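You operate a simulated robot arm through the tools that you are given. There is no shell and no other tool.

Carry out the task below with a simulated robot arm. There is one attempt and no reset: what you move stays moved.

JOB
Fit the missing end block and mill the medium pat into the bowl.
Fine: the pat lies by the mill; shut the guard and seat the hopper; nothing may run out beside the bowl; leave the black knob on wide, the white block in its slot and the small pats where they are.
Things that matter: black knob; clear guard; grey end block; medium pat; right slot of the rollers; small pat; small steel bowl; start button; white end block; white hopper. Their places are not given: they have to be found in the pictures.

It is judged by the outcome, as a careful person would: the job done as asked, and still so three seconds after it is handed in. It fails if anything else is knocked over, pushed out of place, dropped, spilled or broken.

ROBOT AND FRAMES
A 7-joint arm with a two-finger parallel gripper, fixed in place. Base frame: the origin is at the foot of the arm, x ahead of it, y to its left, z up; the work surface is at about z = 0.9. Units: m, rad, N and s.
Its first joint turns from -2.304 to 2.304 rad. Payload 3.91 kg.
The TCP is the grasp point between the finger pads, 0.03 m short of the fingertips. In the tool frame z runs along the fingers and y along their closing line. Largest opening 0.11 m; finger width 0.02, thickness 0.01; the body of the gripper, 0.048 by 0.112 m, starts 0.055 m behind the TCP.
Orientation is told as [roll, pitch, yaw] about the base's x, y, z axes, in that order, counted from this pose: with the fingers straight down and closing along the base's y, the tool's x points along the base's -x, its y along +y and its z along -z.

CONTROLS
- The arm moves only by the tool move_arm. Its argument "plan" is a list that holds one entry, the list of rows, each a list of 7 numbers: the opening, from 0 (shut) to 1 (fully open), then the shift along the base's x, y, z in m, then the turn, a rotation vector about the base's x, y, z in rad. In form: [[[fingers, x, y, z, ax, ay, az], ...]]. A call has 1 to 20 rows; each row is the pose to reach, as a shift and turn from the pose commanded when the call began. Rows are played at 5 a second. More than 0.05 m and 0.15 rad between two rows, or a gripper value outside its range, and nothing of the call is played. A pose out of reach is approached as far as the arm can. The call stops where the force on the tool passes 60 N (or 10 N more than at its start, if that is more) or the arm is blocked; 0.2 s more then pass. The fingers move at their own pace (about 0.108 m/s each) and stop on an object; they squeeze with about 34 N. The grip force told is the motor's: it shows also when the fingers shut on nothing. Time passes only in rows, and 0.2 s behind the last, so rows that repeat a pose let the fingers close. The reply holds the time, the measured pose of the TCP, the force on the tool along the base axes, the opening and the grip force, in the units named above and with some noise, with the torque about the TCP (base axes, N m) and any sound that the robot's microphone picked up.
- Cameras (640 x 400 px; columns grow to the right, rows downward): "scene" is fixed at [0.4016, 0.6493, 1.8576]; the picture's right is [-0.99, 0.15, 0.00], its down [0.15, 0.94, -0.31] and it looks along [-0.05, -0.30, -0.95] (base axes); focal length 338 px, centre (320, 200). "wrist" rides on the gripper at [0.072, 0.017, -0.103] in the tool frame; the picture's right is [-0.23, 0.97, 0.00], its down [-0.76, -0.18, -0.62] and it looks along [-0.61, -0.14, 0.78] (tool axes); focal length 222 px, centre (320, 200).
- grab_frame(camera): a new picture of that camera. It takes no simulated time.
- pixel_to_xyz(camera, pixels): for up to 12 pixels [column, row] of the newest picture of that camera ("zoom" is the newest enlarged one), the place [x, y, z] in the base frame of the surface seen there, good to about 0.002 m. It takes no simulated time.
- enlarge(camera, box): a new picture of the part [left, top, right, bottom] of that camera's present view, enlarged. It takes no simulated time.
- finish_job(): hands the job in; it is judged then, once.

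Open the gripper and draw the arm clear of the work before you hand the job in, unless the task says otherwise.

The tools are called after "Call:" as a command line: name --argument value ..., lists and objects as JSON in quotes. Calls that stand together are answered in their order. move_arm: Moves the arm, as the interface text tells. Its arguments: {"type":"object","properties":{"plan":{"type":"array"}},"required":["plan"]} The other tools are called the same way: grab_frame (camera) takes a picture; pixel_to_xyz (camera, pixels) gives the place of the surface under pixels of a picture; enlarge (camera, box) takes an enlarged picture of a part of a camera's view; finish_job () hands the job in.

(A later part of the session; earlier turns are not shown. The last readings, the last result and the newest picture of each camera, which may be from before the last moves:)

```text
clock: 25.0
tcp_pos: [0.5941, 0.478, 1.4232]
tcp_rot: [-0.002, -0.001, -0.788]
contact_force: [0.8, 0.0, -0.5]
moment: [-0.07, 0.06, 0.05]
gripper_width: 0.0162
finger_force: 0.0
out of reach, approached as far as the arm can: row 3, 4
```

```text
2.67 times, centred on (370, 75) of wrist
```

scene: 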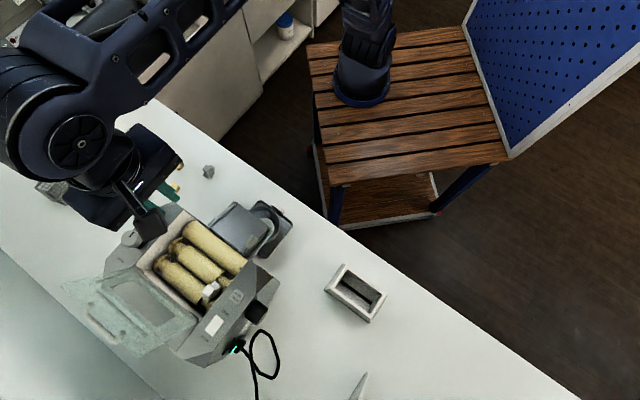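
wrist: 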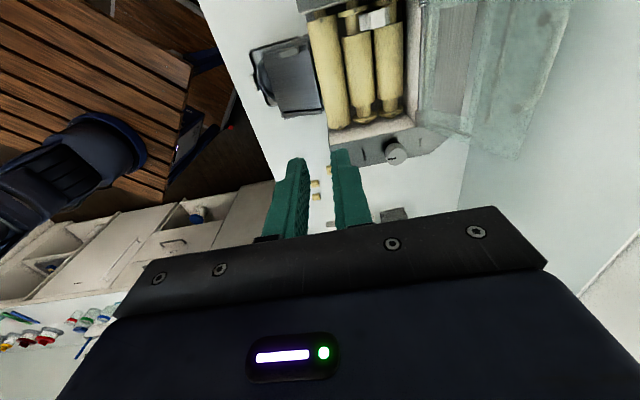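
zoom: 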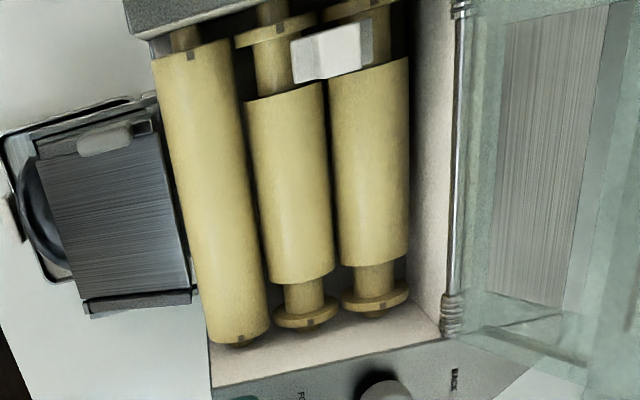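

White block: top z≈1.164, arm top z≈1.143 — the same way up as the grey block stands. I measure the grooves (necks, flanges) more finely from both cameras.

Call:
enlarge --camera "wrist" --box '[355, 75, 425, 135]'

Call:
enlarge --camera "wrist" --box '[330, 0, 430, 45]'

Call:
enlarge --camera "scene" --box '[150, 230, 190, 270]'

```text
6.67 times, centred on (390, 105) of wrist
```

zoom: 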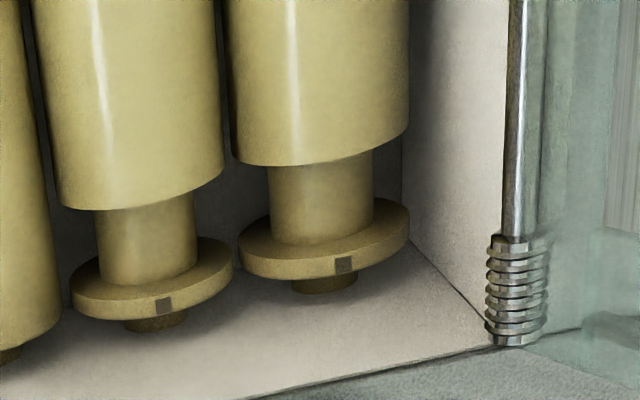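

```text
6.40 times, centred on (380, 22) of wrist
```

zoom: 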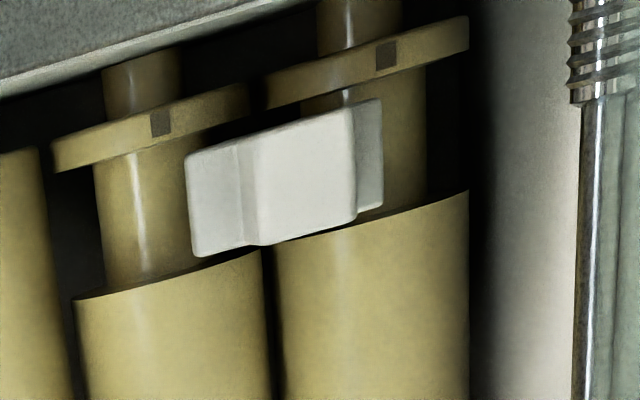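

```text
10.00 times, centred on (170, 250) of scene
```

zoom: 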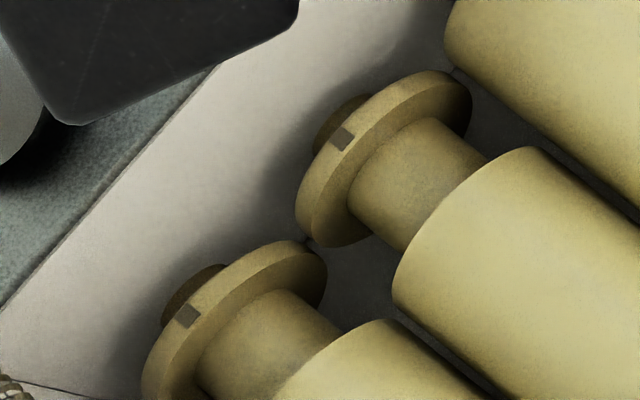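

I take 3D points on the necks, flanges and roller ends in this enlarged scene view.

Call:
pixel_to_xyz --camera "zoom" --pixels '[[400, 170], [430, 150], [380, 190], [370, 110], [400, 90], [450, 110], [500, 170], [440, 230], [265, 340], [300, 310], [240, 370], [240, 280]]'

Call:
pixel_to_xyz --camera "zoom" --pixels '[[270, 255], [310, 270], [350, 345], [330, 350], [475, 160], [340, 200], [360, 290], [320, 290], [200, 130], [250, 130], [560, 220], [420, 390]]'

```text
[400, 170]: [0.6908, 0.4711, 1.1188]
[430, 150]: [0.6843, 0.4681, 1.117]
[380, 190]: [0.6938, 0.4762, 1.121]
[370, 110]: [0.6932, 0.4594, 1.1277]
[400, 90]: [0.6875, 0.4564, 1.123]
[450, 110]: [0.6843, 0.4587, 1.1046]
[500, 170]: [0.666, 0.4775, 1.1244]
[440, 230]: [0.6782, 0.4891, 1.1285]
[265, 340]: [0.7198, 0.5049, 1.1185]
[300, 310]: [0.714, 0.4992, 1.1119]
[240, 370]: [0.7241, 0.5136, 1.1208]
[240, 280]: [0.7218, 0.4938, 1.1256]
```

```text
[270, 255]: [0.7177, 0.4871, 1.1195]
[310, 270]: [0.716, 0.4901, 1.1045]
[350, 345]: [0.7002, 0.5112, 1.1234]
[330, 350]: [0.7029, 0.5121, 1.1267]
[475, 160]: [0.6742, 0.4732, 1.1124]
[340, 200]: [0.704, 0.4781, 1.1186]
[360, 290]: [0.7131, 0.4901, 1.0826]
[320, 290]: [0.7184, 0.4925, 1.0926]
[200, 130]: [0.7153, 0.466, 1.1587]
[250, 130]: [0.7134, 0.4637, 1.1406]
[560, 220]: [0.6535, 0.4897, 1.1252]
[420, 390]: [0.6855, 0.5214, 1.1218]
```

I measure the white block's faces in more detail.

Call:
enlarge --camera "scene" --box '[200, 275, 225, 305]'

Call:
pixel_to_xyz --camera "scene" --pixels '[[208, 285], [204, 290], [211, 293], [207, 297], [214, 285], [218, 287], [216, 293], [204, 298], [209, 300], [212, 299], [217, 291], [201, 304]]'

```text
13.33 times, centred on (212, 290) of scene
```

zoom: 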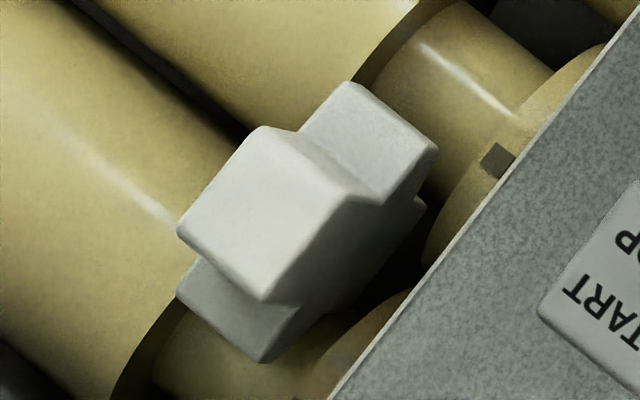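

```text
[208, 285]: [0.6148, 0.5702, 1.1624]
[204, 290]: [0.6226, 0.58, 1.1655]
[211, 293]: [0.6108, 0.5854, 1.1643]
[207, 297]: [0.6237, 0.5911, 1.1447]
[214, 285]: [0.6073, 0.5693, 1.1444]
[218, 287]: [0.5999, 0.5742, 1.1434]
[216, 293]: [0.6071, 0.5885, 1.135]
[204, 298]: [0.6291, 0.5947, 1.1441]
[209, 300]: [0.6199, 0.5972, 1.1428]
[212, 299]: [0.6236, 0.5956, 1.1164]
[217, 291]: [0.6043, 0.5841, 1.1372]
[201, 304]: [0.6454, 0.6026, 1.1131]
```

I sample profiles across the necks and roller bodies from the wrist view to find the axes and radii.

Call:
enlarge --camera "wrist" --box '[355, 75, 425, 135]'

Call:
pixel_to_xyz --camera "zoom" --pixels '[[105, 250], [125, 245], [145, 240], [165, 235], [185, 230], [280, 205], [300, 200], [320, 195], [340, 190], [360, 185], [230, 230], [240, 190]]'

Call:
pixel_to_xyz --camera "zoom" --pixels '[[60, 170], [90, 165], [120, 160], [150, 155], [180, 150], [210, 145], [245, 130], [275, 125], [305, 120], [335, 115], [365, 110], [395, 105]]'

Call:
pixel_to_xyz --camera "zoom" --pixels '[[80, 285], [110, 280], [150, 275], [190, 265], [225, 250], [245, 250], [290, 245], [330, 240], [370, 225], [400, 215], [110, 325], [300, 290]]'

```text
6.67 times, centred on (390, 105) of wrist
```

zoom: 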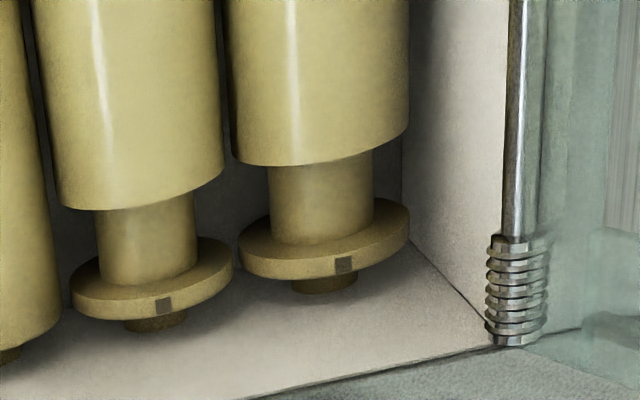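

```text
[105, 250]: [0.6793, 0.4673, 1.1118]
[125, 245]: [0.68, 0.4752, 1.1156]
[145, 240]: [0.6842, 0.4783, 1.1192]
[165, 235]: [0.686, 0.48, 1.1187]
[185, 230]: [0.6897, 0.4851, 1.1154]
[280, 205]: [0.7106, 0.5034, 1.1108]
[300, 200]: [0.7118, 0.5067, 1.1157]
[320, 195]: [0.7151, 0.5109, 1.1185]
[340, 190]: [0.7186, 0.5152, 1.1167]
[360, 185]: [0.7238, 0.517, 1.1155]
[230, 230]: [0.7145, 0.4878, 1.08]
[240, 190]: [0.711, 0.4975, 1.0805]
```

```text
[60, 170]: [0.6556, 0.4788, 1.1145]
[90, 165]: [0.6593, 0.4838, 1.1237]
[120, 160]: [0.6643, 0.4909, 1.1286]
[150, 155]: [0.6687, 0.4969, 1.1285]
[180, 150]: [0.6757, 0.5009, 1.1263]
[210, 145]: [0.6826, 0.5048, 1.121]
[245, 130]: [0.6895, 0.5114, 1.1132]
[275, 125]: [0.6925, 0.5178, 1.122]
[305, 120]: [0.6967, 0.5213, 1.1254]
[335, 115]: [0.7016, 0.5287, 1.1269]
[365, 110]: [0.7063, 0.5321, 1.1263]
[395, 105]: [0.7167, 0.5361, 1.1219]
```

```text
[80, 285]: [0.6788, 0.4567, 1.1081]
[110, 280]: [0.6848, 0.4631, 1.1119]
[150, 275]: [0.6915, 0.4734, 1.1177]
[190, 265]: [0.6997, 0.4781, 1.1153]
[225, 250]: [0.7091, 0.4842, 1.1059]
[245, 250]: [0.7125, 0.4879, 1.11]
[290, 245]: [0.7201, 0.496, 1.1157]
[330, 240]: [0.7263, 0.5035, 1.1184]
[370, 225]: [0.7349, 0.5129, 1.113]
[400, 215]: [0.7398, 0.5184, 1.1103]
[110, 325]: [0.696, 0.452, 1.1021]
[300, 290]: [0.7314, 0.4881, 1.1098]
```

The necks have tops near z≈1.119 with axes at s≈0.8225 and 0.868 (diagonal coordinate), groove between t≈−0.135 and −0.160. I want to see the white block's profile at a lower angle, so I turn the wrist and move to the front-right of the mill.

Call:
move_arm --plan '[[[0.3, 0, -0.01, 0, 0, 0, 0.144], [0.3, 0, -0.02, 0, 0, 0, 0.288], [0.3, 0, -0.03, 0, 0, 0, 0.432], [0.3, 0, -0.04, 0, 0, 0, 0.576], [0.3, 0, -0.05, 0, 0, 0, 0.72], [0.3, 0, -0.06, 0, 0, 0, 0.864], [0.3, 0, -0.07, 0, 0, 0, 1.008], [0.3, 0, -0.08, 0, 0, 0, 1.152], [0.3, 0, -0.09, 0, 0, 0, 1.296], [0.3, 0, -0.1, 0, 0, 0, 1.44], [0.3, 0, -0.11, 0, 0, 0, 1.584], [0.3, 0, -0.12, 0, 0, 0, 1.728], [0.3, 0, -0.125, 0, 0, 0, 1.872], [0.3, 0, -0.125, -0.02, 0, 0, 2.016], [0.3, 0.01, -0.125, -0.04, 0, 0, 2.16], [0.3, 0.02, -0.125, -0.06, 0, 0, 2.304], [0.3, 0.02, -0.125, -0.09, 0, 0, 2.448], [0.3, 0.02, -0.125, -0.12, 0, 0, 2.59]]]'

Call:
move_arm --plan '[[[0.3, 0, 0, 0, 0.14, 0, 0], [0.3, 0, 0, 0, 0.28, 0, 0], [0.3, 0, 0, 0, 0.28, 0, 0]]]'

Call:
grab_frame --camera "wrist"

```text
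clock: 28.8
tcp_pos: [0.6125, 0.3537, 1.305]
tcp_rot: [0.0, 0.0, 1.806]
contact_force: [-0.2, -0.7, -0.7]
moment: [0.04, -0.04, -0.03]
gripper_width: 0.0328
finger_force: 0.1
```

```text
clock: 29.6
tcp_pos: [0.6122, 0.3535, 1.3046]
tcp_rot: [-0.066, -0.274, 1.811]
contact_force: [0.8, 0.3, -0.6]
moment: [-0.04, -0.01, 0.0]
gripper_width: 0.0328
finger_force: 0.1
```

```text
taken
```

wrist: 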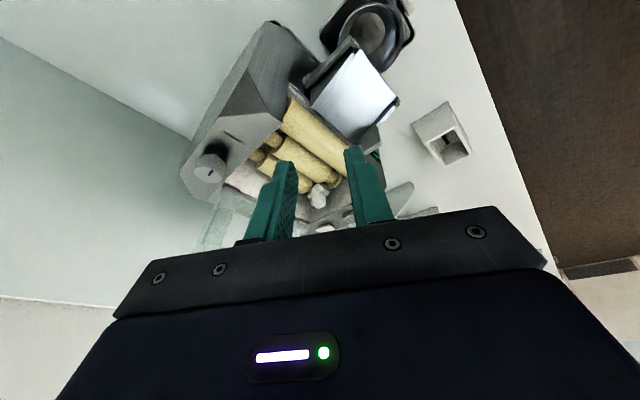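

The white block shows between the fingers at (318,195). I enlarge it.

Call:
enlarge --camera "wrist" --box '[295, 170, 345, 215]'

Call:
pixel_to_xyz --camera "wrist" --pixels '[[313, 187], [320, 187], [318, 192], [318, 197], [318, 203], [311, 191], [326, 195], [322, 191], [315, 200], [328, 190], [309, 188], [305, 195]]'

Call:
enlarge --camera "wrist" --box '[230, 110, 330, 210]'

```text
8.89 times, centred on (320, 192) of wrist
```

zoom: 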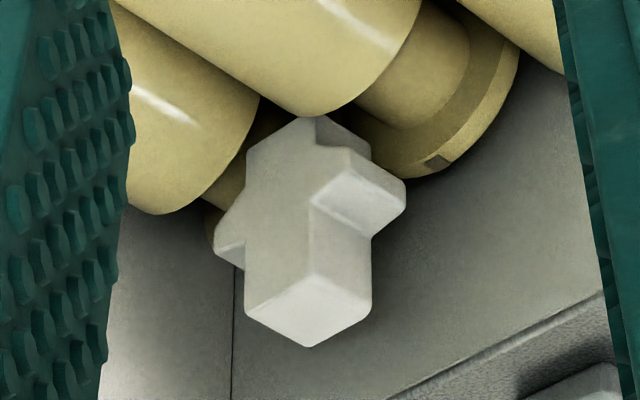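

```text
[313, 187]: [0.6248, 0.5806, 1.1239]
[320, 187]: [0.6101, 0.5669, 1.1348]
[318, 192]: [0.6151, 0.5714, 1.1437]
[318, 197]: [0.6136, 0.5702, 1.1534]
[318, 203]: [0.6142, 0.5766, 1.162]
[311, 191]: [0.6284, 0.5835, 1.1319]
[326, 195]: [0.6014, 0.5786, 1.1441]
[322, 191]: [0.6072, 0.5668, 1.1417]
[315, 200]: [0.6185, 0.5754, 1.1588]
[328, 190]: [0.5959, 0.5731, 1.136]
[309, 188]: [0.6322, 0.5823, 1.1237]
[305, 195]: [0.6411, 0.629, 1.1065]
```

```text
4.00 times, centred on (280, 160) of wrist
```

zoom: 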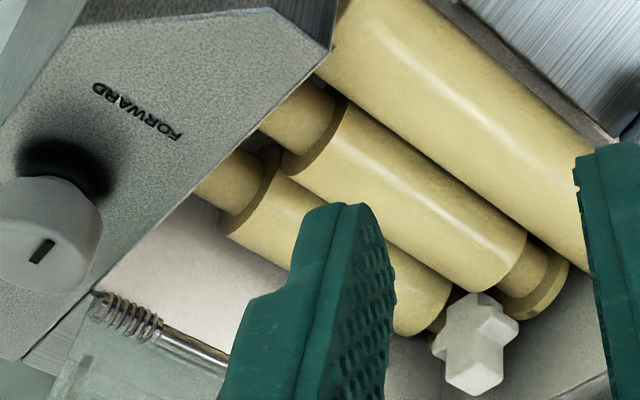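

The white block stands as a full cross with its bottom at about z≈1.119. I re-take the zoom and query its corners for the exact seat.

Call:
enlarge --camera "wrist" --box '[295, 170, 345, 215]'

Call:
pixel_to_xyz --camera "zoom" --pixels '[[252, 308], [310, 278], [366, 300], [308, 340], [398, 205], [345, 155], [220, 250], [322, 122], [365, 158], [320, 200], [250, 160], [315, 140]]'

Call:
pixel_to_xyz --camera "zoom" --pixels '[[400, 185], [360, 165], [340, 195], [230, 230], [235, 260], [250, 180], [430, 80], [400, 110], [460, 50], [330, 100], [220, 180], [240, 180]]'

```text
8.89 times, centred on (320, 192) of wrist
```

zoom: 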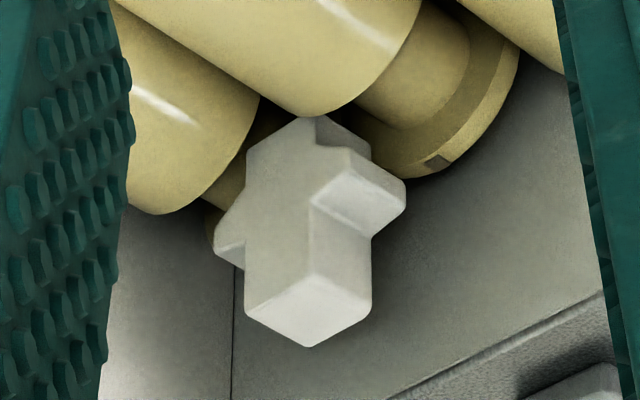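

```text
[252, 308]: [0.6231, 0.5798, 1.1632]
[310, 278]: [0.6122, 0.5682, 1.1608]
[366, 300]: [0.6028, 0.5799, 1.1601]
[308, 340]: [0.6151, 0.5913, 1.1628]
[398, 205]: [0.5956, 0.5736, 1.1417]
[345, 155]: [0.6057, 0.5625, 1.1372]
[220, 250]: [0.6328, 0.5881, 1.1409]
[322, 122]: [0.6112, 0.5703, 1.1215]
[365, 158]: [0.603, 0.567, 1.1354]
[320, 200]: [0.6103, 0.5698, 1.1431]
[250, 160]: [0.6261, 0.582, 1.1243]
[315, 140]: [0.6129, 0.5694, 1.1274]
```

```text
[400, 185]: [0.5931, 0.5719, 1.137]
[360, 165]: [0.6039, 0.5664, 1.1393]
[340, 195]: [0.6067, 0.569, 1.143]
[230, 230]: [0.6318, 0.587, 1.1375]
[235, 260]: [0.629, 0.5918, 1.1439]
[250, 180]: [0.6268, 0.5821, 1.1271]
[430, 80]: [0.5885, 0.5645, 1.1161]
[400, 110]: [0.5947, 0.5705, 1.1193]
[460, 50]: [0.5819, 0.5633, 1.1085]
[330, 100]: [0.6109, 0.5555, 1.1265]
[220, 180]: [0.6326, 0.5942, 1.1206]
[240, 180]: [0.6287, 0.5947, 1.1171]
```

The white block's centre is s≈0.844, t≈−0.0235, bottom ≈1.120; the grey's seat is its mirror, s≈0.844, t≈−0.147, i.e. about (0.701,0.493). Now I undo the tilt and go over the grey block at (0.667,0.2126) with yaw ≈0.90 to grip it across its thickness.

Call:
move_arm --plan '[[[0.45, 0, -0.02, 0, -0.14, 0, 0], [0.45, 0, -0.05, 0, -0.28, 0, 0], [0.45, 0.01, -0.08, 0, -0.28, 0, 0]]]'

Call:
move_arm --plan '[[[0.45, 0.01, -0.01, -0.03, 0, 0, -0.14], [0.45, 0.02, -0.02, -0.06, 0, 0, -0.28], [0.45, 0.03, -0.035, -0.09, 0, 0, -0.42], [0.45, 0.037, -0.05, -0.12, 0, 0, -0.56], [0.45, 0.042, -0.06, -0.16, 0, 0, -0.7], [0.45, 0.044, -0.061, -0.2, 0, 0, -0.84], [0.45, 0.045, -0.061, -0.24, 0, 0, -0.906], [0.45, 0.045, -0.061, -0.27, 0, 0, -0.906], [0.45, 0.045, -0.061, -0.27, 0, 0, -0.906]]]'

Call:
grab_frame --camera "wrist"

Call:
enlarge --camera "wrist" --box '[260, 140, 380, 230]'

```text
clock: 30.4
tcp_pos: [0.6224, 0.2743, 1.3062]
tcp_rot: [0.0, 0.0, 1.803]
contact_force: [-0.1, 0.3, -0.9]
moment: [0.0, -0.02, -0.01]
gripper_width: 0.0495
finger_force: 0.1
```

```text
clock: 32.4
tcp_pos: [0.6679, 0.2137, 1.0344]
tcp_rot: [0.0, 0.001, 0.896]
contact_force: [-0.8, 0.2, 0.4]
moment: [0.02, 0.02, 0.01]
gripper_width: 0.0495
finger_force: 0.0
```

```text
taken
```

wrist: 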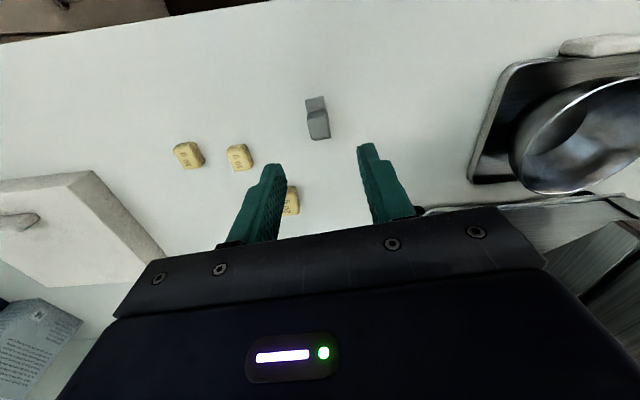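

```text
4.44 times, centred on (320, 185) of wrist
```

zoom: 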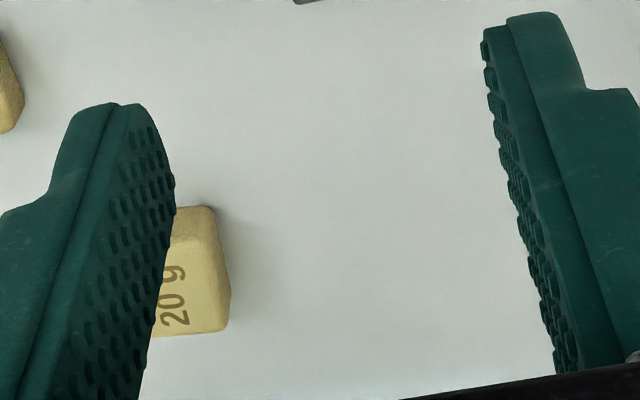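

The block shows at (317,118), beyond the fingertips as expected. I enlarge it and refine its position.

Call:
enlarge --camera "wrist" --box '[295, 85, 345, 150]'

Call:
pixel_to_xyz --camera "wrist" --pixels '[[319, 126], [310, 121], [327, 120], [312, 137], [329, 136], [312, 103], [318, 115]]'

```text
6.15 times, centred on (320, 118) of wrist
```

zoom: 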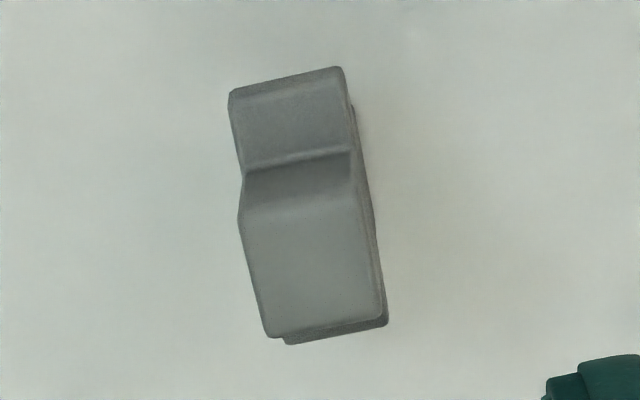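

```text
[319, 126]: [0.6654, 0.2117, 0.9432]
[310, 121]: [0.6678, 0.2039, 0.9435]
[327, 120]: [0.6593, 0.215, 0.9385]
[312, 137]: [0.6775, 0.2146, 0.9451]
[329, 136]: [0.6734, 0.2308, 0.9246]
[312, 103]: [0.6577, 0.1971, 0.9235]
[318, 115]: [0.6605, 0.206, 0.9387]
```

I query the stem-top corners in this zoom for centring.

Call:
pixel_to_xyz --camera "zoom" --pixels '[[248, 215], [360, 200], [375, 315], [272, 328], [315, 265], [235, 95], [340, 75]]'

```text
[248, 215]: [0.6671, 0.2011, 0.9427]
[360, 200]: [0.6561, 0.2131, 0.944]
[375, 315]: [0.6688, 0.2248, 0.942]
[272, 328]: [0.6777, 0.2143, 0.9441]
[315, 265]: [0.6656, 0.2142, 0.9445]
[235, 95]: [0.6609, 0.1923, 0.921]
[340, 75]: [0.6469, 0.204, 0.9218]
```

Block centre (0.667,0.213) is right below the TCP. I lower to z≈0.957 and close on the stem above the arms.

Call:
move_arm --plan '[[[0.4, 0, 0, -0.03, 0, 0, 0], [0.4, 0, 0, -0.055, 0, 0, 0], [0.4, 0, 0, -0.0765, 0, 0, 0], [0.4, 0, 0, -0.0765, 0, 0, 0], [0, 0, 0, -0.0765, 0, 0, 0], [0, 0, 0, -0.0765, 0, 0, 0], [0, 0, 0, -0.0765, 0, 0, 0]]]'

Call:
enlarge --camera "wrist" --box '[270, 110, 370, 210]'

```text
clock: 34.0
tcp_pos: [0.6673, 0.2119, 0.9594]
tcp_rot: [0.001, 0.0, 0.896]
contact_force: [-0.2, 0.2, 0.9]
moment: [-0.02, -0.03, 0.0]
gripper_width: 0.0168
finger_force: 33.8
```

```text
4.00 times, centred on (320, 160) of wrist
```

zoom: 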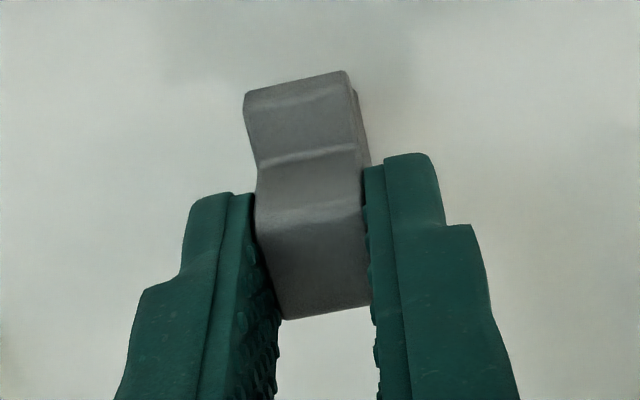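

The block is held (16.8 mm). I lift it, carry it high to above the knob-side groove at (0.7004,0.492), and turn to yaw 0.785.

Call:
move_arm --plan '[[[0, 0, 0, 0.02, 0, 0, 0], [0, 0, 0, 0.06, 0, 0, 0], [0, 0, 0, 0.105, 0, 0, 0], [0, 0, 0, 0.15, 0, 0, 0], [0, 0, 0, 0.195, 0, 0, 0], [0, 0, 0, 0.24, 0, 0, 0], [0, 0, 0, 0.285, 0, 0, 0], [0, 0, 0.01, 0.325, 0, 0, 0], [0, 0.002, 0.04, 0.345, 0, 0, -0.02], [0, 0.006, 0.08, 0.345, 0, 0, -0.04], [0, 0.01, 0.12, 0.345, 0, 0, -0.06], [0, 0.015, 0.16, 0.345, 0, 0, -0.08], [0, 0.02, 0.2, 0.345, 0, 0, -0.1], [0, 0.026, 0.24, 0.345, 0, 0, -0.111], [0, 0.033, 0.28, 0.345, 0, 0, -0.111], [0, 0.033, 0.28, 0.345, 0, 0, -0.111]]]'

Call:
grab_frame --camera "wrist"

Call:
enlarge --camera "scene" --box '[120, 200, 260, 330]'

```text
clock: 37.4
tcp_pos: [0.7002, 0.4934, 1.3047]
tcp_rot: [0.001, -0.001, 0.785]
contact_force: [-1.1, 0.5, -0.8]
moment: [0.01, 0.02, 0.0]
gripper_width: 0.0168
finger_force: 34.4
```

```text
taken
```

wrist: 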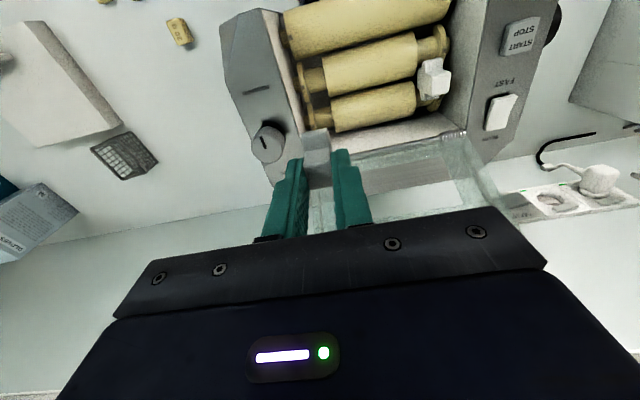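

```text
3.08 times, centred on (190, 265) of scene
```

zoom: 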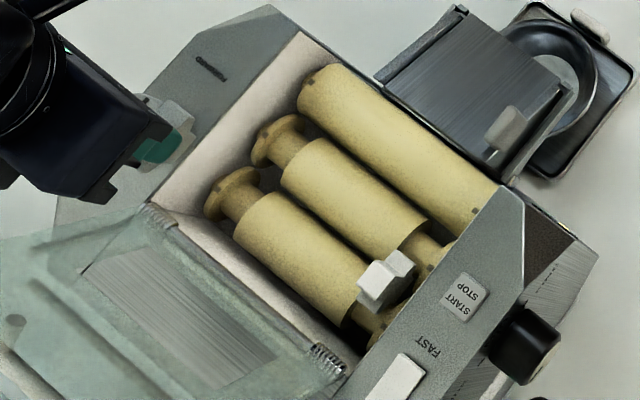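

Guard is still open and the path is clear. TCP is at s=0.844, t=−0.146 as wanted. I lower to just above the seat and look.

Call:
move_arm --plan '[[[0, 0, 0, -0.04, 0, 0, 0], [0, 0, 0, -0.08, 0, 0, 0], [0, 0, 0, -0.1, 0, 0, 0], [0, 0, 0, -0.1, 0, 0, 0]]]'

Call:
enlarge --camera "wrist" --box '[240, 80, 400, 220]'

Call:
enlarge --camera "scene" --box '[130, 220, 200, 280]'

```text
clock: 38.4
tcp_pos: [0.7002, 0.4931, 1.2049]
tcp_rot: [0.0, 0.001, 0.785]
contact_force: [0.2, 0.4, -0.1]
moment: [-0.01, 0.03, 0.03]
gripper_width: 0.0169
finger_force: 33.9
```

```text
2.86 times, centred on (320, 150) of wrist
```

zoom: 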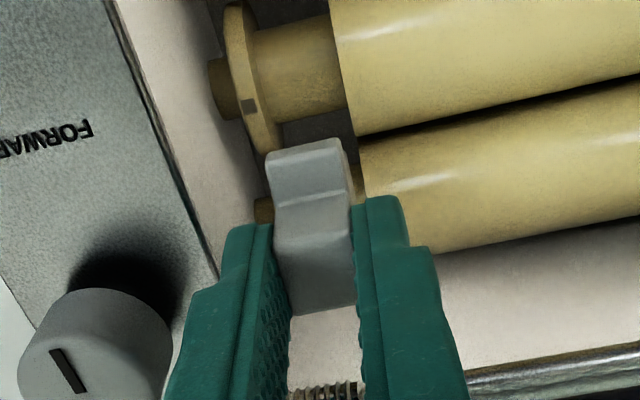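

```text
6.67 times, centred on (165, 250) of scene
```

zoom: 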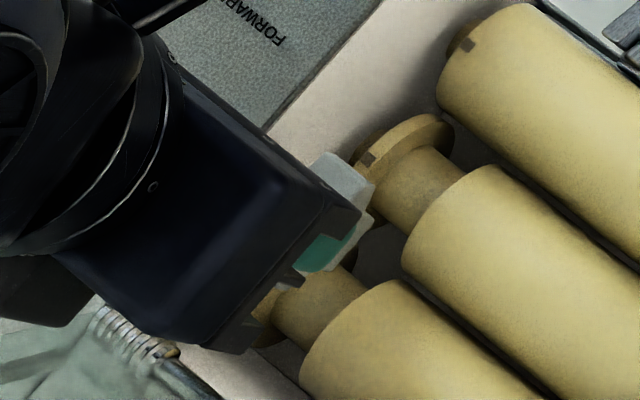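

Alignment looks good: block between flange and roller end. I lower slowly toward the seat watching force.

Call:
move_arm --plan '[[[0, 0, 0, -0.008, 0, 0, 0], [0, 0, 0, -0.016, 0, 0, 0], [0, 0, 0, -0.02, 0, 0, 0]]]'

Call:
enlarge --camera "wrist" --box '[240, 80, 400, 220]'

```text
clock: 39.2
tcp_pos: [0.6989, 0.4924, 1.1847]
tcp_rot: [-0.002, 0.0, 0.785]
contact_force: [-0.3, -0.4, -0.2]
moment: [0.0, 0.0, 0.0]
gripper_width: 0.0169
finger_force: 33.9
```

```text
2.86 times, centred on (320, 150) of wrist
```

zoom: 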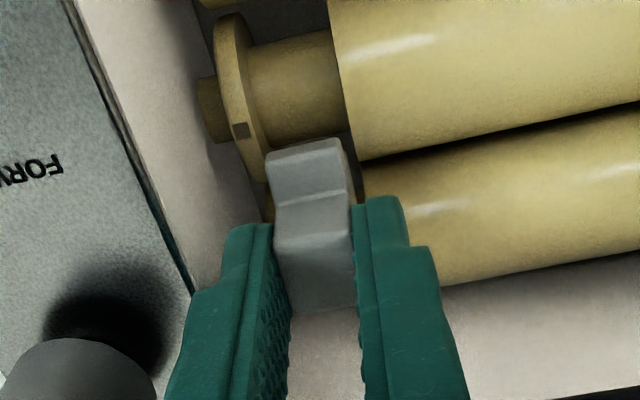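

No contact yet; block bottom ≈1.125. I go down in 2 mm steps.

Call:
move_arm --plan '[[[0, 0.0005, 0.0005, -0.002, 0, 0, 0], [0, 0.0005, 0.0005, -0.004, 0, 0, 0], [0, 0.0005, 0.0005, -0.004, 0, 0, 0]]]'

Call:
enlarge --camera "wrist" --box '[260, 100, 360, 200]'

```text
clock: 40.0
tcp_pos: [0.6999, 0.4931, 1.1795]
tcp_rot: [-0.001, -0.001, 0.785]
contact_force: [0.7, 0.1, -0.1]
moment: [-0.01, 0.0, 0.01]
gripper_width: 0.0166
finger_force: 33.9
```

```text
4.00 times, centred on (310, 150) of wrist
```

zoom: 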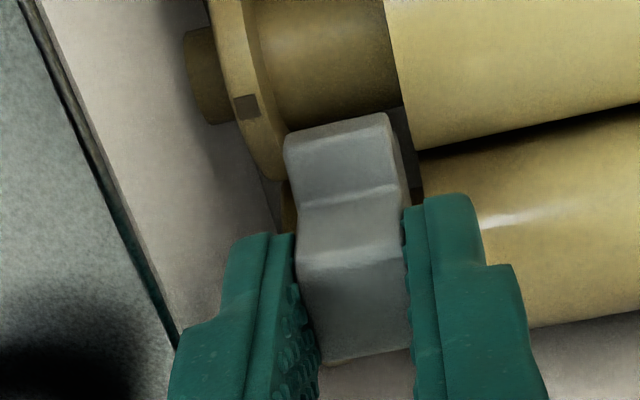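

Still no contact at bottom ≈1.120. I check the finger-to-housing clearance and the block's place by points.

Call:
pixel_to_xyz --camera "zoom" --pixels '[[190, 350], [215, 330], [150, 300], [165, 320], [120, 200], [110, 200], [330, 130], [340, 160], [295, 150], [390, 140], [245, 150], [398, 60]]'

```text
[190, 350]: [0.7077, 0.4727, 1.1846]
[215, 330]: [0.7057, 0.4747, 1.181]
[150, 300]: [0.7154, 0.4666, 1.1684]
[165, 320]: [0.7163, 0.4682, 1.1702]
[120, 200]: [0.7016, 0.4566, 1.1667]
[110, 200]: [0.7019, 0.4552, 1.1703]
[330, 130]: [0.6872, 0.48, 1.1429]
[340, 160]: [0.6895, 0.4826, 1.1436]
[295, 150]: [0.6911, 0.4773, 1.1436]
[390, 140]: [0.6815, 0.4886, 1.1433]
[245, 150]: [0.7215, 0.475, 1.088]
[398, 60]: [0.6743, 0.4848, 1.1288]
```

The arm top is at z=1.1435, equal to the white block's. I lower a little more until it touches.

Call:
move_arm --plan '[[[0, 0, 0, -0.002, 0, 0, 0], [0, 0, 0, -0.004, 0, 0, 0], [0, 0, 0, -0.004, 0, 0, 0]]]'

```text
clock: 40.8
tcp_pos: [0.7018, 0.4935, 1.1764]
tcp_rot: [0.001, -0.002, 0.785]
contact_force: [2.1, 0.6, 6.7]
moment: [0.06, -0.07, 0.0]
gripper_width: 0.0169
finger_force: 34.1
```

Contact at 6.7 N: the block touches its seat. I loosen the fingers slightly and look.

Call:
move_arm --plan '[[[0.19, 0, 0, 0.001, 0, 0, 0], [0.22, 0, 0, 0.002, 0, 0, 0], [0.22, 0, 0, 0.002, 0, 0, 0]]]'

Call:
enlarge --camera "wrist" --box '[260, 100, 360, 200]'

```text
clock: 41.6
tcp_pos: [0.7007, 0.4915, 1.1771]
tcp_rot: [0.0, 0.0, 0.786]
contact_force: [-1.1, -0.2, -0.5]
moment: [0.03, -0.05, 0.01]
gripper_width: 0.0242
finger_force: 0.0
```

```text
4.00 times, centred on (310, 150) of wrist
```

zoom: 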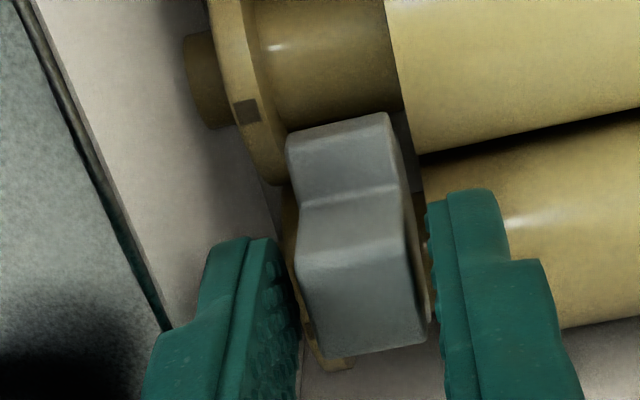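

The block stands free between the fingers. I raise straight up and inspect.

Call:
move_arm --plan '[[[0.22, 0, 0, 0.008, 0, 0, 0], [0.22, 0, 0, 0.018, 0, 0, 0], [0.22, 0, 0, 0.04, 0, 0, 0], [0.22, 0, 0, 0.08, 0, 0, 0], [0.22, -0.02, -0.02, 0.11, 0, 0, 0], [0.22, -0.05, -0.05, 0.13, 0, 0, 0], [0.22, -0.08, -0.08, 0.15, 0, 0, 0]]]'

Call:
enlarge --camera "wrist" --box '[200, 80, 440, 220]'

Call:
enlarge --camera "scene" --box '[140, 220, 230, 310]'

```text
clock: 43.2
tcp_pos: [0.621, 0.4147, 1.3269]
tcp_rot: [-0.002, 0.001, 0.786]
contact_force: [-0.3, 0.2, -1.7]
moment: [-0.05, 0.03, 0.02]
gripper_width: 0.0242
finger_force: 0.0
```

```text
2.67 times, centred on (320, 150) of wrist
```

zoom: 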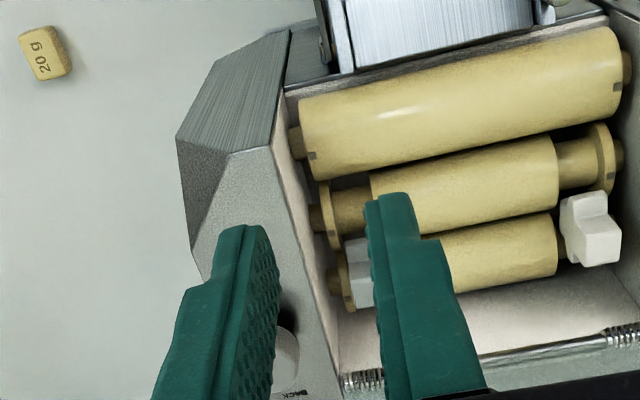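

```text
4.44 times, centred on (185, 265) of scene
```

zoom: 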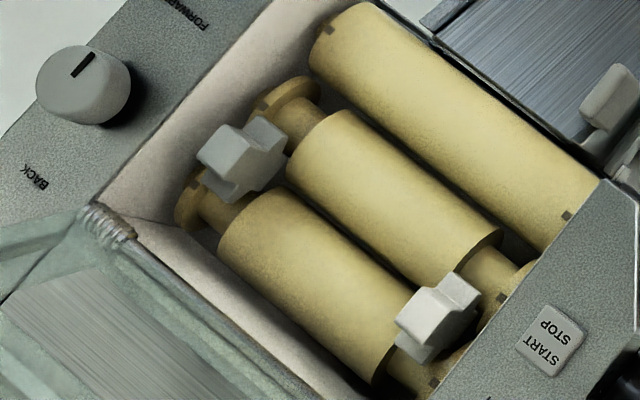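

The grey block stands in the groove like the white one. I measure it to compare heights and its distance to the roller ends.

Call:
enlarge --camera "scene" --box '[172, 237, 208, 262]'

Call:
enlarge --camera "scene" --box '[175, 235, 205, 265]'

Call:
pixel_to_xyz --camera "scene" --pixels '[[180, 249], [184, 247], [189, 251], [184, 254], [193, 244], [196, 249], [184, 258], [188, 258], [190, 254], [198, 247], [191, 263], [186, 265]]'

```text
16.00 times, centred on (190, 250) of scene
```

zoom: 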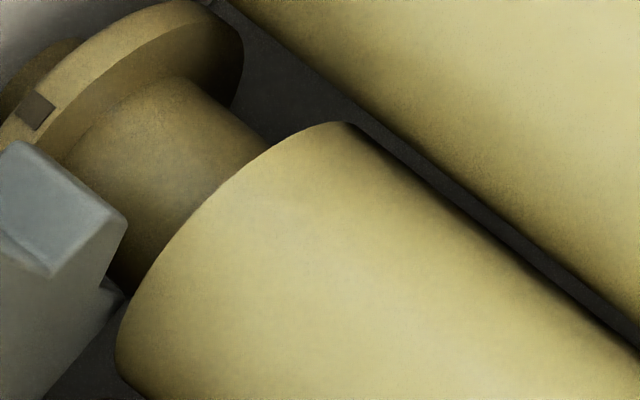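

```text
13.33 times, centred on (190, 250) of scene
```

zoom: 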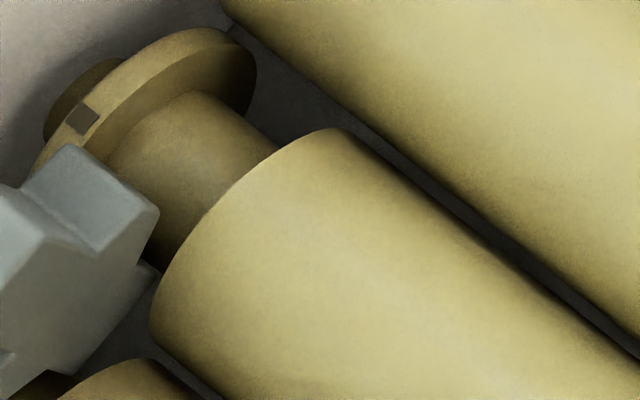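

```text
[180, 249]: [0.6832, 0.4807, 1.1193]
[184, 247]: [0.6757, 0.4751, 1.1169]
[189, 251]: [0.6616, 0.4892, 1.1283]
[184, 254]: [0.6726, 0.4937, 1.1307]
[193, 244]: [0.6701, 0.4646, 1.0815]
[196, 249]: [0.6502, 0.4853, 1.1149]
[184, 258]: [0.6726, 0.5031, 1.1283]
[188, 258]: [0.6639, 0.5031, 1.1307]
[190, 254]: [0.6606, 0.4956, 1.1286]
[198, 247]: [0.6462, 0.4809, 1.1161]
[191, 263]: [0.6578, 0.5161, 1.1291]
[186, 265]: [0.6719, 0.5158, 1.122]
```

Call:
enlarge --camera "scene" --box '[155, 235, 195, 275]'

Call:
pixel_to_xyz --camera "zoom" --pixels '[[275, 175], [345, 210], [330, 260], [260, 230], [420, 165], [360, 180], [335, 320], [300, 330], [380, 250], [440, 200], [375, 315], [470, 245]]'

```text
10.00 times, centred on (175, 255) of scene
```

zoom: 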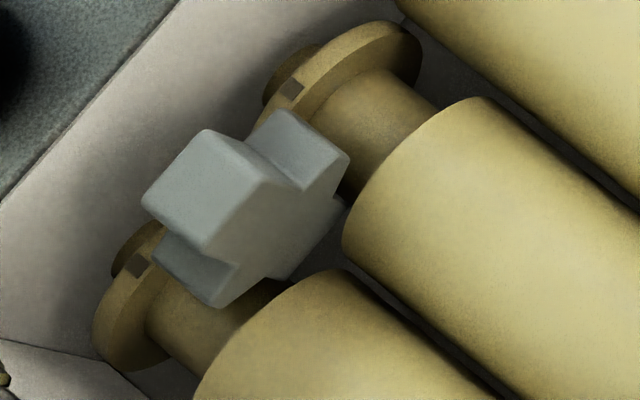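

```text
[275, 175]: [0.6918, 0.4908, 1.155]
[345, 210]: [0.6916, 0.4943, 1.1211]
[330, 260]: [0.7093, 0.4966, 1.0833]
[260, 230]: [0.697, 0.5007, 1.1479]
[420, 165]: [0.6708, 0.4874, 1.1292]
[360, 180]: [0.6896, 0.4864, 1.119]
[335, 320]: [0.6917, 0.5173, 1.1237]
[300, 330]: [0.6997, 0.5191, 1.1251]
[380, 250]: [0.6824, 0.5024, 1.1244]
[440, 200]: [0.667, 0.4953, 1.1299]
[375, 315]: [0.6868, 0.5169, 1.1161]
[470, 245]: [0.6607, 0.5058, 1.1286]
```

The grey block's inner face is at t≈−0.140. For comparison I measure the gap on the white block's side.

Call:
enlarge --camera "scene" --box '[195, 262, 225, 306]'

Call:
enlarge --camera "wrist" --box '[395, 120, 445, 190]'

Call:
enlarge --camera "wrist" --box '[310, 140, 350, 200]'

```text
9.09 times, centred on (210, 284) of scene
```

zoom: 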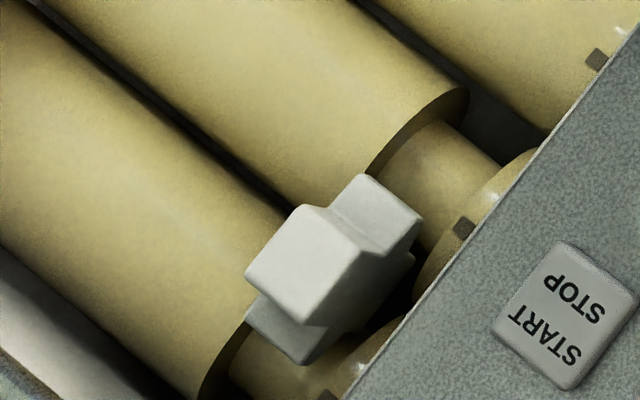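

```text
5.71 times, centred on (420, 155) of wrist
```

zoom: 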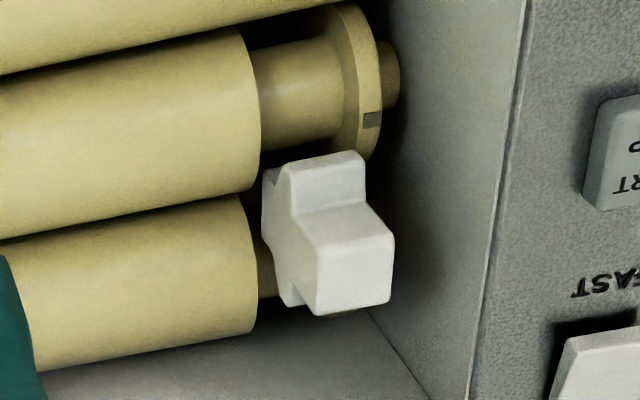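

```text
6.67 times, centred on (330, 170) of wrist
```

zoom: 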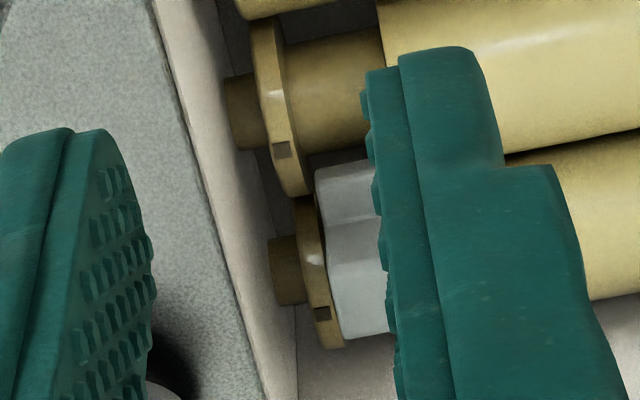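

The white block sits about centred in its groove, and the grey likewise. Next I locate the open guard's handle for closing it.

Call:
enlarge --camera "scene" --box '[50, 260, 210, 370]'

Call:
pixel_to_xyz --camera "scene" --pixels '[[87, 321], [97, 330], [108, 340], [92, 311], [122, 335], [68, 292], [75, 280], [133, 352], [110, 330], [80, 300]]'

```text
3.64 times, centred on (130, 315) of scene
```

zoom: 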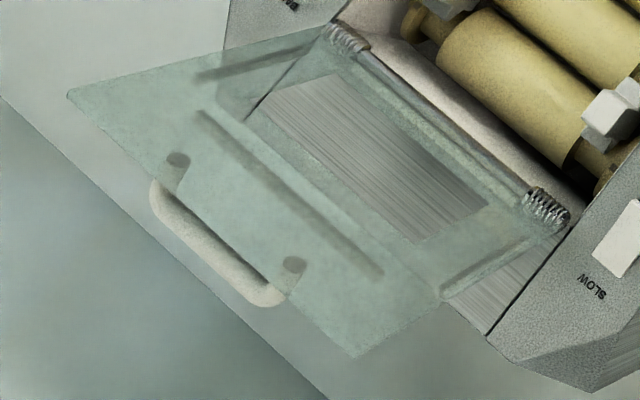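

```text
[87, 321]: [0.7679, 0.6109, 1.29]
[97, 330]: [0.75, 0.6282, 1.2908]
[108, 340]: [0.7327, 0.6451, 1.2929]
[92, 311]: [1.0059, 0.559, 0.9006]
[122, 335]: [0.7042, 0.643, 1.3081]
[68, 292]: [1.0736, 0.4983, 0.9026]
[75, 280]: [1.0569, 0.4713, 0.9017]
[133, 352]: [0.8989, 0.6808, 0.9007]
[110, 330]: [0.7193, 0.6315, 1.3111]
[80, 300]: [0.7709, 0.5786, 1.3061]
```

The guard has settled at about 116°, bar at (0.750,0.628,1.29), too far for a straight-down grip of the bar. I plan to straddle the panel edge beside the handle with a tilted tool; I check the panel's corner position first.

Call:
pixel_to_xyz --camera "zoom" --pixels '[[352, 350], [340, 335], [385, 330], [300, 305], [75, 98], [268, 300], [295, 268], [178, 162], [440, 285], [405, 315]]'

Call:
grab_frame --camera "wrist"

```text
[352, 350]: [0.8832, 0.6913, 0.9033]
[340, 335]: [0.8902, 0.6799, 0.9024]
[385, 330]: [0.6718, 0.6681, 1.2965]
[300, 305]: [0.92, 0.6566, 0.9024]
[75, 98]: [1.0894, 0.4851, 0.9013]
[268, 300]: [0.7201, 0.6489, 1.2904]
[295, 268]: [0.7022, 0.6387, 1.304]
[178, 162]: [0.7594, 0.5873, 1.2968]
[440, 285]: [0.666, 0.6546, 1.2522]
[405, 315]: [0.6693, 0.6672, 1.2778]
```

```text
taken
```

wrist: 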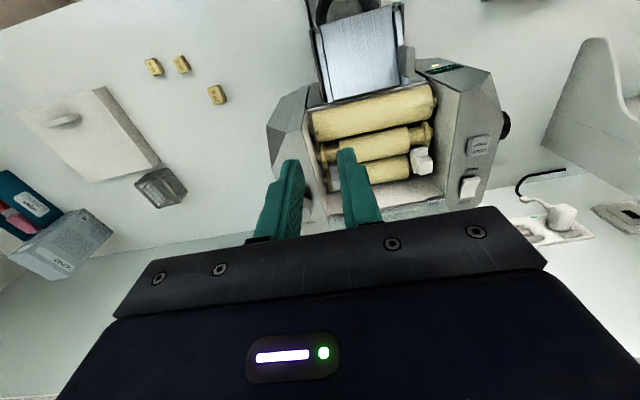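

The panel spans to t≈−0.002, the handle ends at t≈−0.045, so I'll use t≈−0.021. I first turn to yaw −45° at a safe height, then tilt.

Call:
move_arm --plan '[[[0.5, -0.004, 0.012, 0.02, 0, 0, -0.143], [0.5, -0.008, 0.024, 0.04, 0, 0, -0.286], [0.5, -0.012, 0.036, 0.06, 0, 0, -0.429], [0.5, -0.016, 0.048, 0.08, 0, 0, -0.571], [0.5, -0.02, 0.06, 0.093, 0, 0, -0.714], [0.5, -0.024, 0.072, 0.093, 0, 0, -0.857], [0.5, -0.028, 0.086, 0.093, 0, 0, -1.0], [0.5, -0.032, 0.1, 0.093, 0, 0, -1.143], [0.5, -0.036, 0.112, 0.093, 0, 0, -1.286], [0.5, -0.039, 0.124, 0.093, 0, 0, -1.429], [0.5, -0.0405, 0.136, 0.093, 0, 0, -1.571], [0.5, -0.0405, 0.136, 0.093, 0, 0, -1.571]]]'

Call:
move_arm --plan '[[[0.5, 0, 0, 0, 0.0925, -0.0925, 0], [0.5, 0, 0, 0, 0.185, -0.185, 0], [0.5, 0.01, 0.01, 0, 0.2775, -0.2775, 0], [0.5, 0.02, 0.02, 0, 0.37, -0.37, 0], [0.5, 0.03, 0.03, 0, 0.37, -0.37, 0]]]'

Call:
grab_frame --camera "wrist"

Call:
grab_frame --camera "scene"

```text
clock: 45.8
tcp_pos: [0.5799, 0.5472, 1.421]
tcp_rot: [0.0, 0.0, -0.787]
contact_force: [0.3, 1.5, 0.1]
moment: [0.02, 0.01, -0.01]
gripper_width: 0.0548
finger_force: 0.0
```

```text
clock: 47.0
tcp_pos: [0.6112, 0.5784, 1.421]
tcp_rot: [0.526, 0.0, -0.785]
contact_force: [-0.8, -0.4, -0.3]
moment: [0.03, -0.03, -0.01]
gripper_width: 0.0548
finger_force: 0.1
```

```text
taken
```

wrist: 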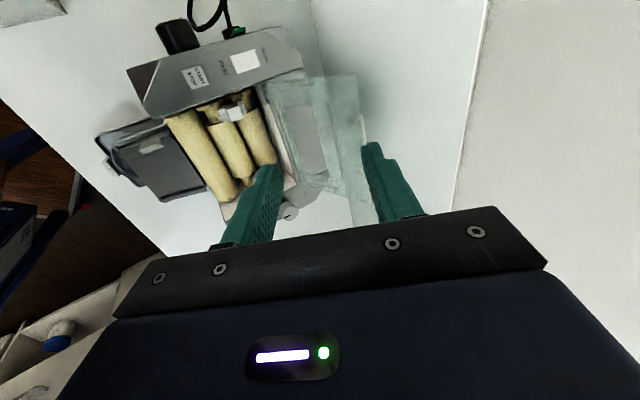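

```text
taken
```

scene: 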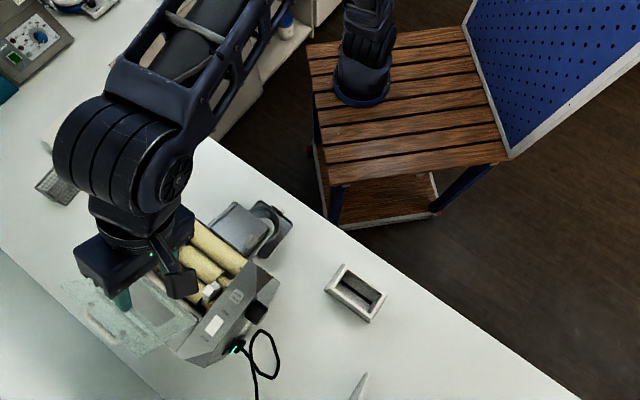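

The tilt points the fingers outward as intended. I go to the pre-entry point above the panel edge.

Call:
move_arm --plan '[[[0.5, 0.02, 0.022, -0.015, 0, 0, 0], [0.5, 0.04, 0.043, -0.035, 0, 0, 0], [0.5, 0.046, 0.049, -0.056, 0, 0, 0], [0.5, 0.046, 0.049, -0.056, 0, 0, 0]]]'

Call:
enlarge --camera "wrist" --box '[200, 60, 440, 220]'

Call:
enlarge --camera "scene" --box '[50, 250, 210, 370]'

```text
clock: 48.0
tcp_pos: [0.6554, 0.6279, 1.3635]
tcp_rot: [0.523, -0.002, -0.784]
contact_force: [-0.6, -0.5, 0.0]
moment: [-0.01, 0.01, 0.02]
gripper_width: 0.0552
finger_force: 0.1
```

```text
2.50 times, centred on (320, 140) of wrist
```

zoom: 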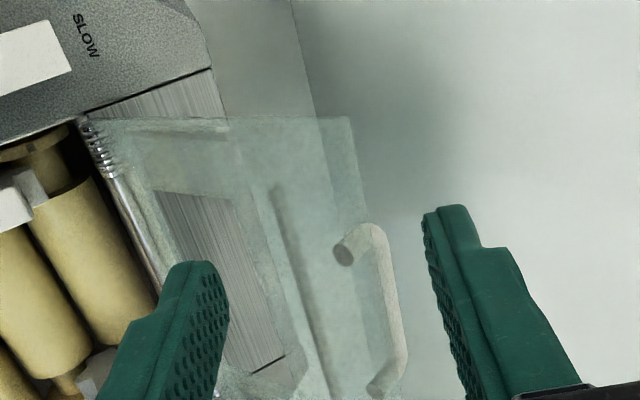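

```text
3.33 times, centred on (130, 310) of scene
```

zoom: 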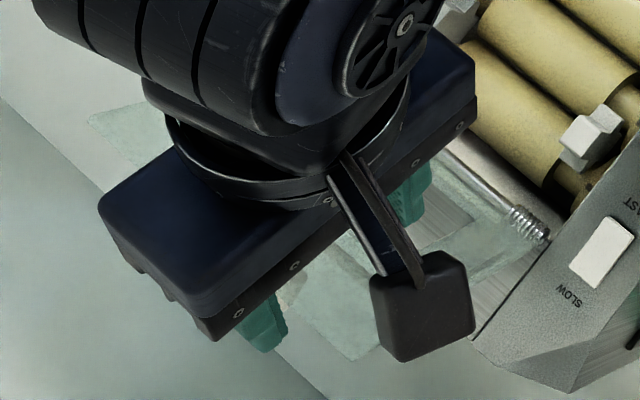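

The edge lies between the fingers, beyond the handle's end. I enter along the tool axis so the fingers straddle the panel edge.

Call:
move_arm --plan '[[[0.5, 0.006, 0.0053, -0.013, 0, 0, 0], [0.5, 0.0115, 0.0106, -0.026, 0, 0, 0], [0.5, 0.017, 0.016, -0.039, 0, 0, 0], [0.5, 0.0222, 0.0212, -0.052, 0, 0, 0], [0.5, 0.0222, 0.0212, -0.052, 0, 0, 0]]]'

Call:
enlarge --camera "wrist" --box '[200, 80, 440, 220]'

```text
clock: 49.2
tcp_pos: [0.6786, 0.6498, 1.3114]
tcp_rot: [0.523, 0.0, -0.785]
contact_force: [0.4, -0.4, 0.5]
moment: [-0.02, -0.01, 0.01]
gripper_width: 0.055
finger_force: 0.1
```

```text
2.67 times, centred on (320, 150) of wrist
```

zoom: 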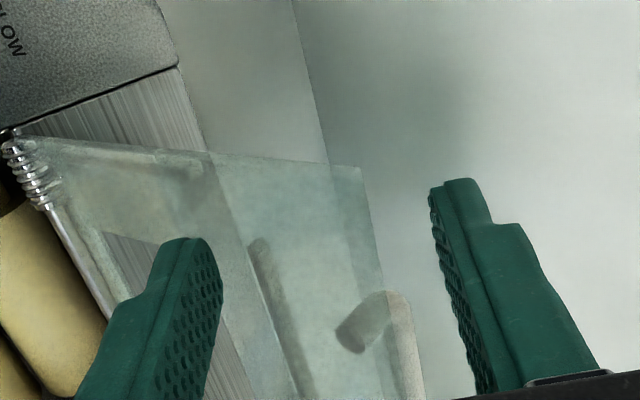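

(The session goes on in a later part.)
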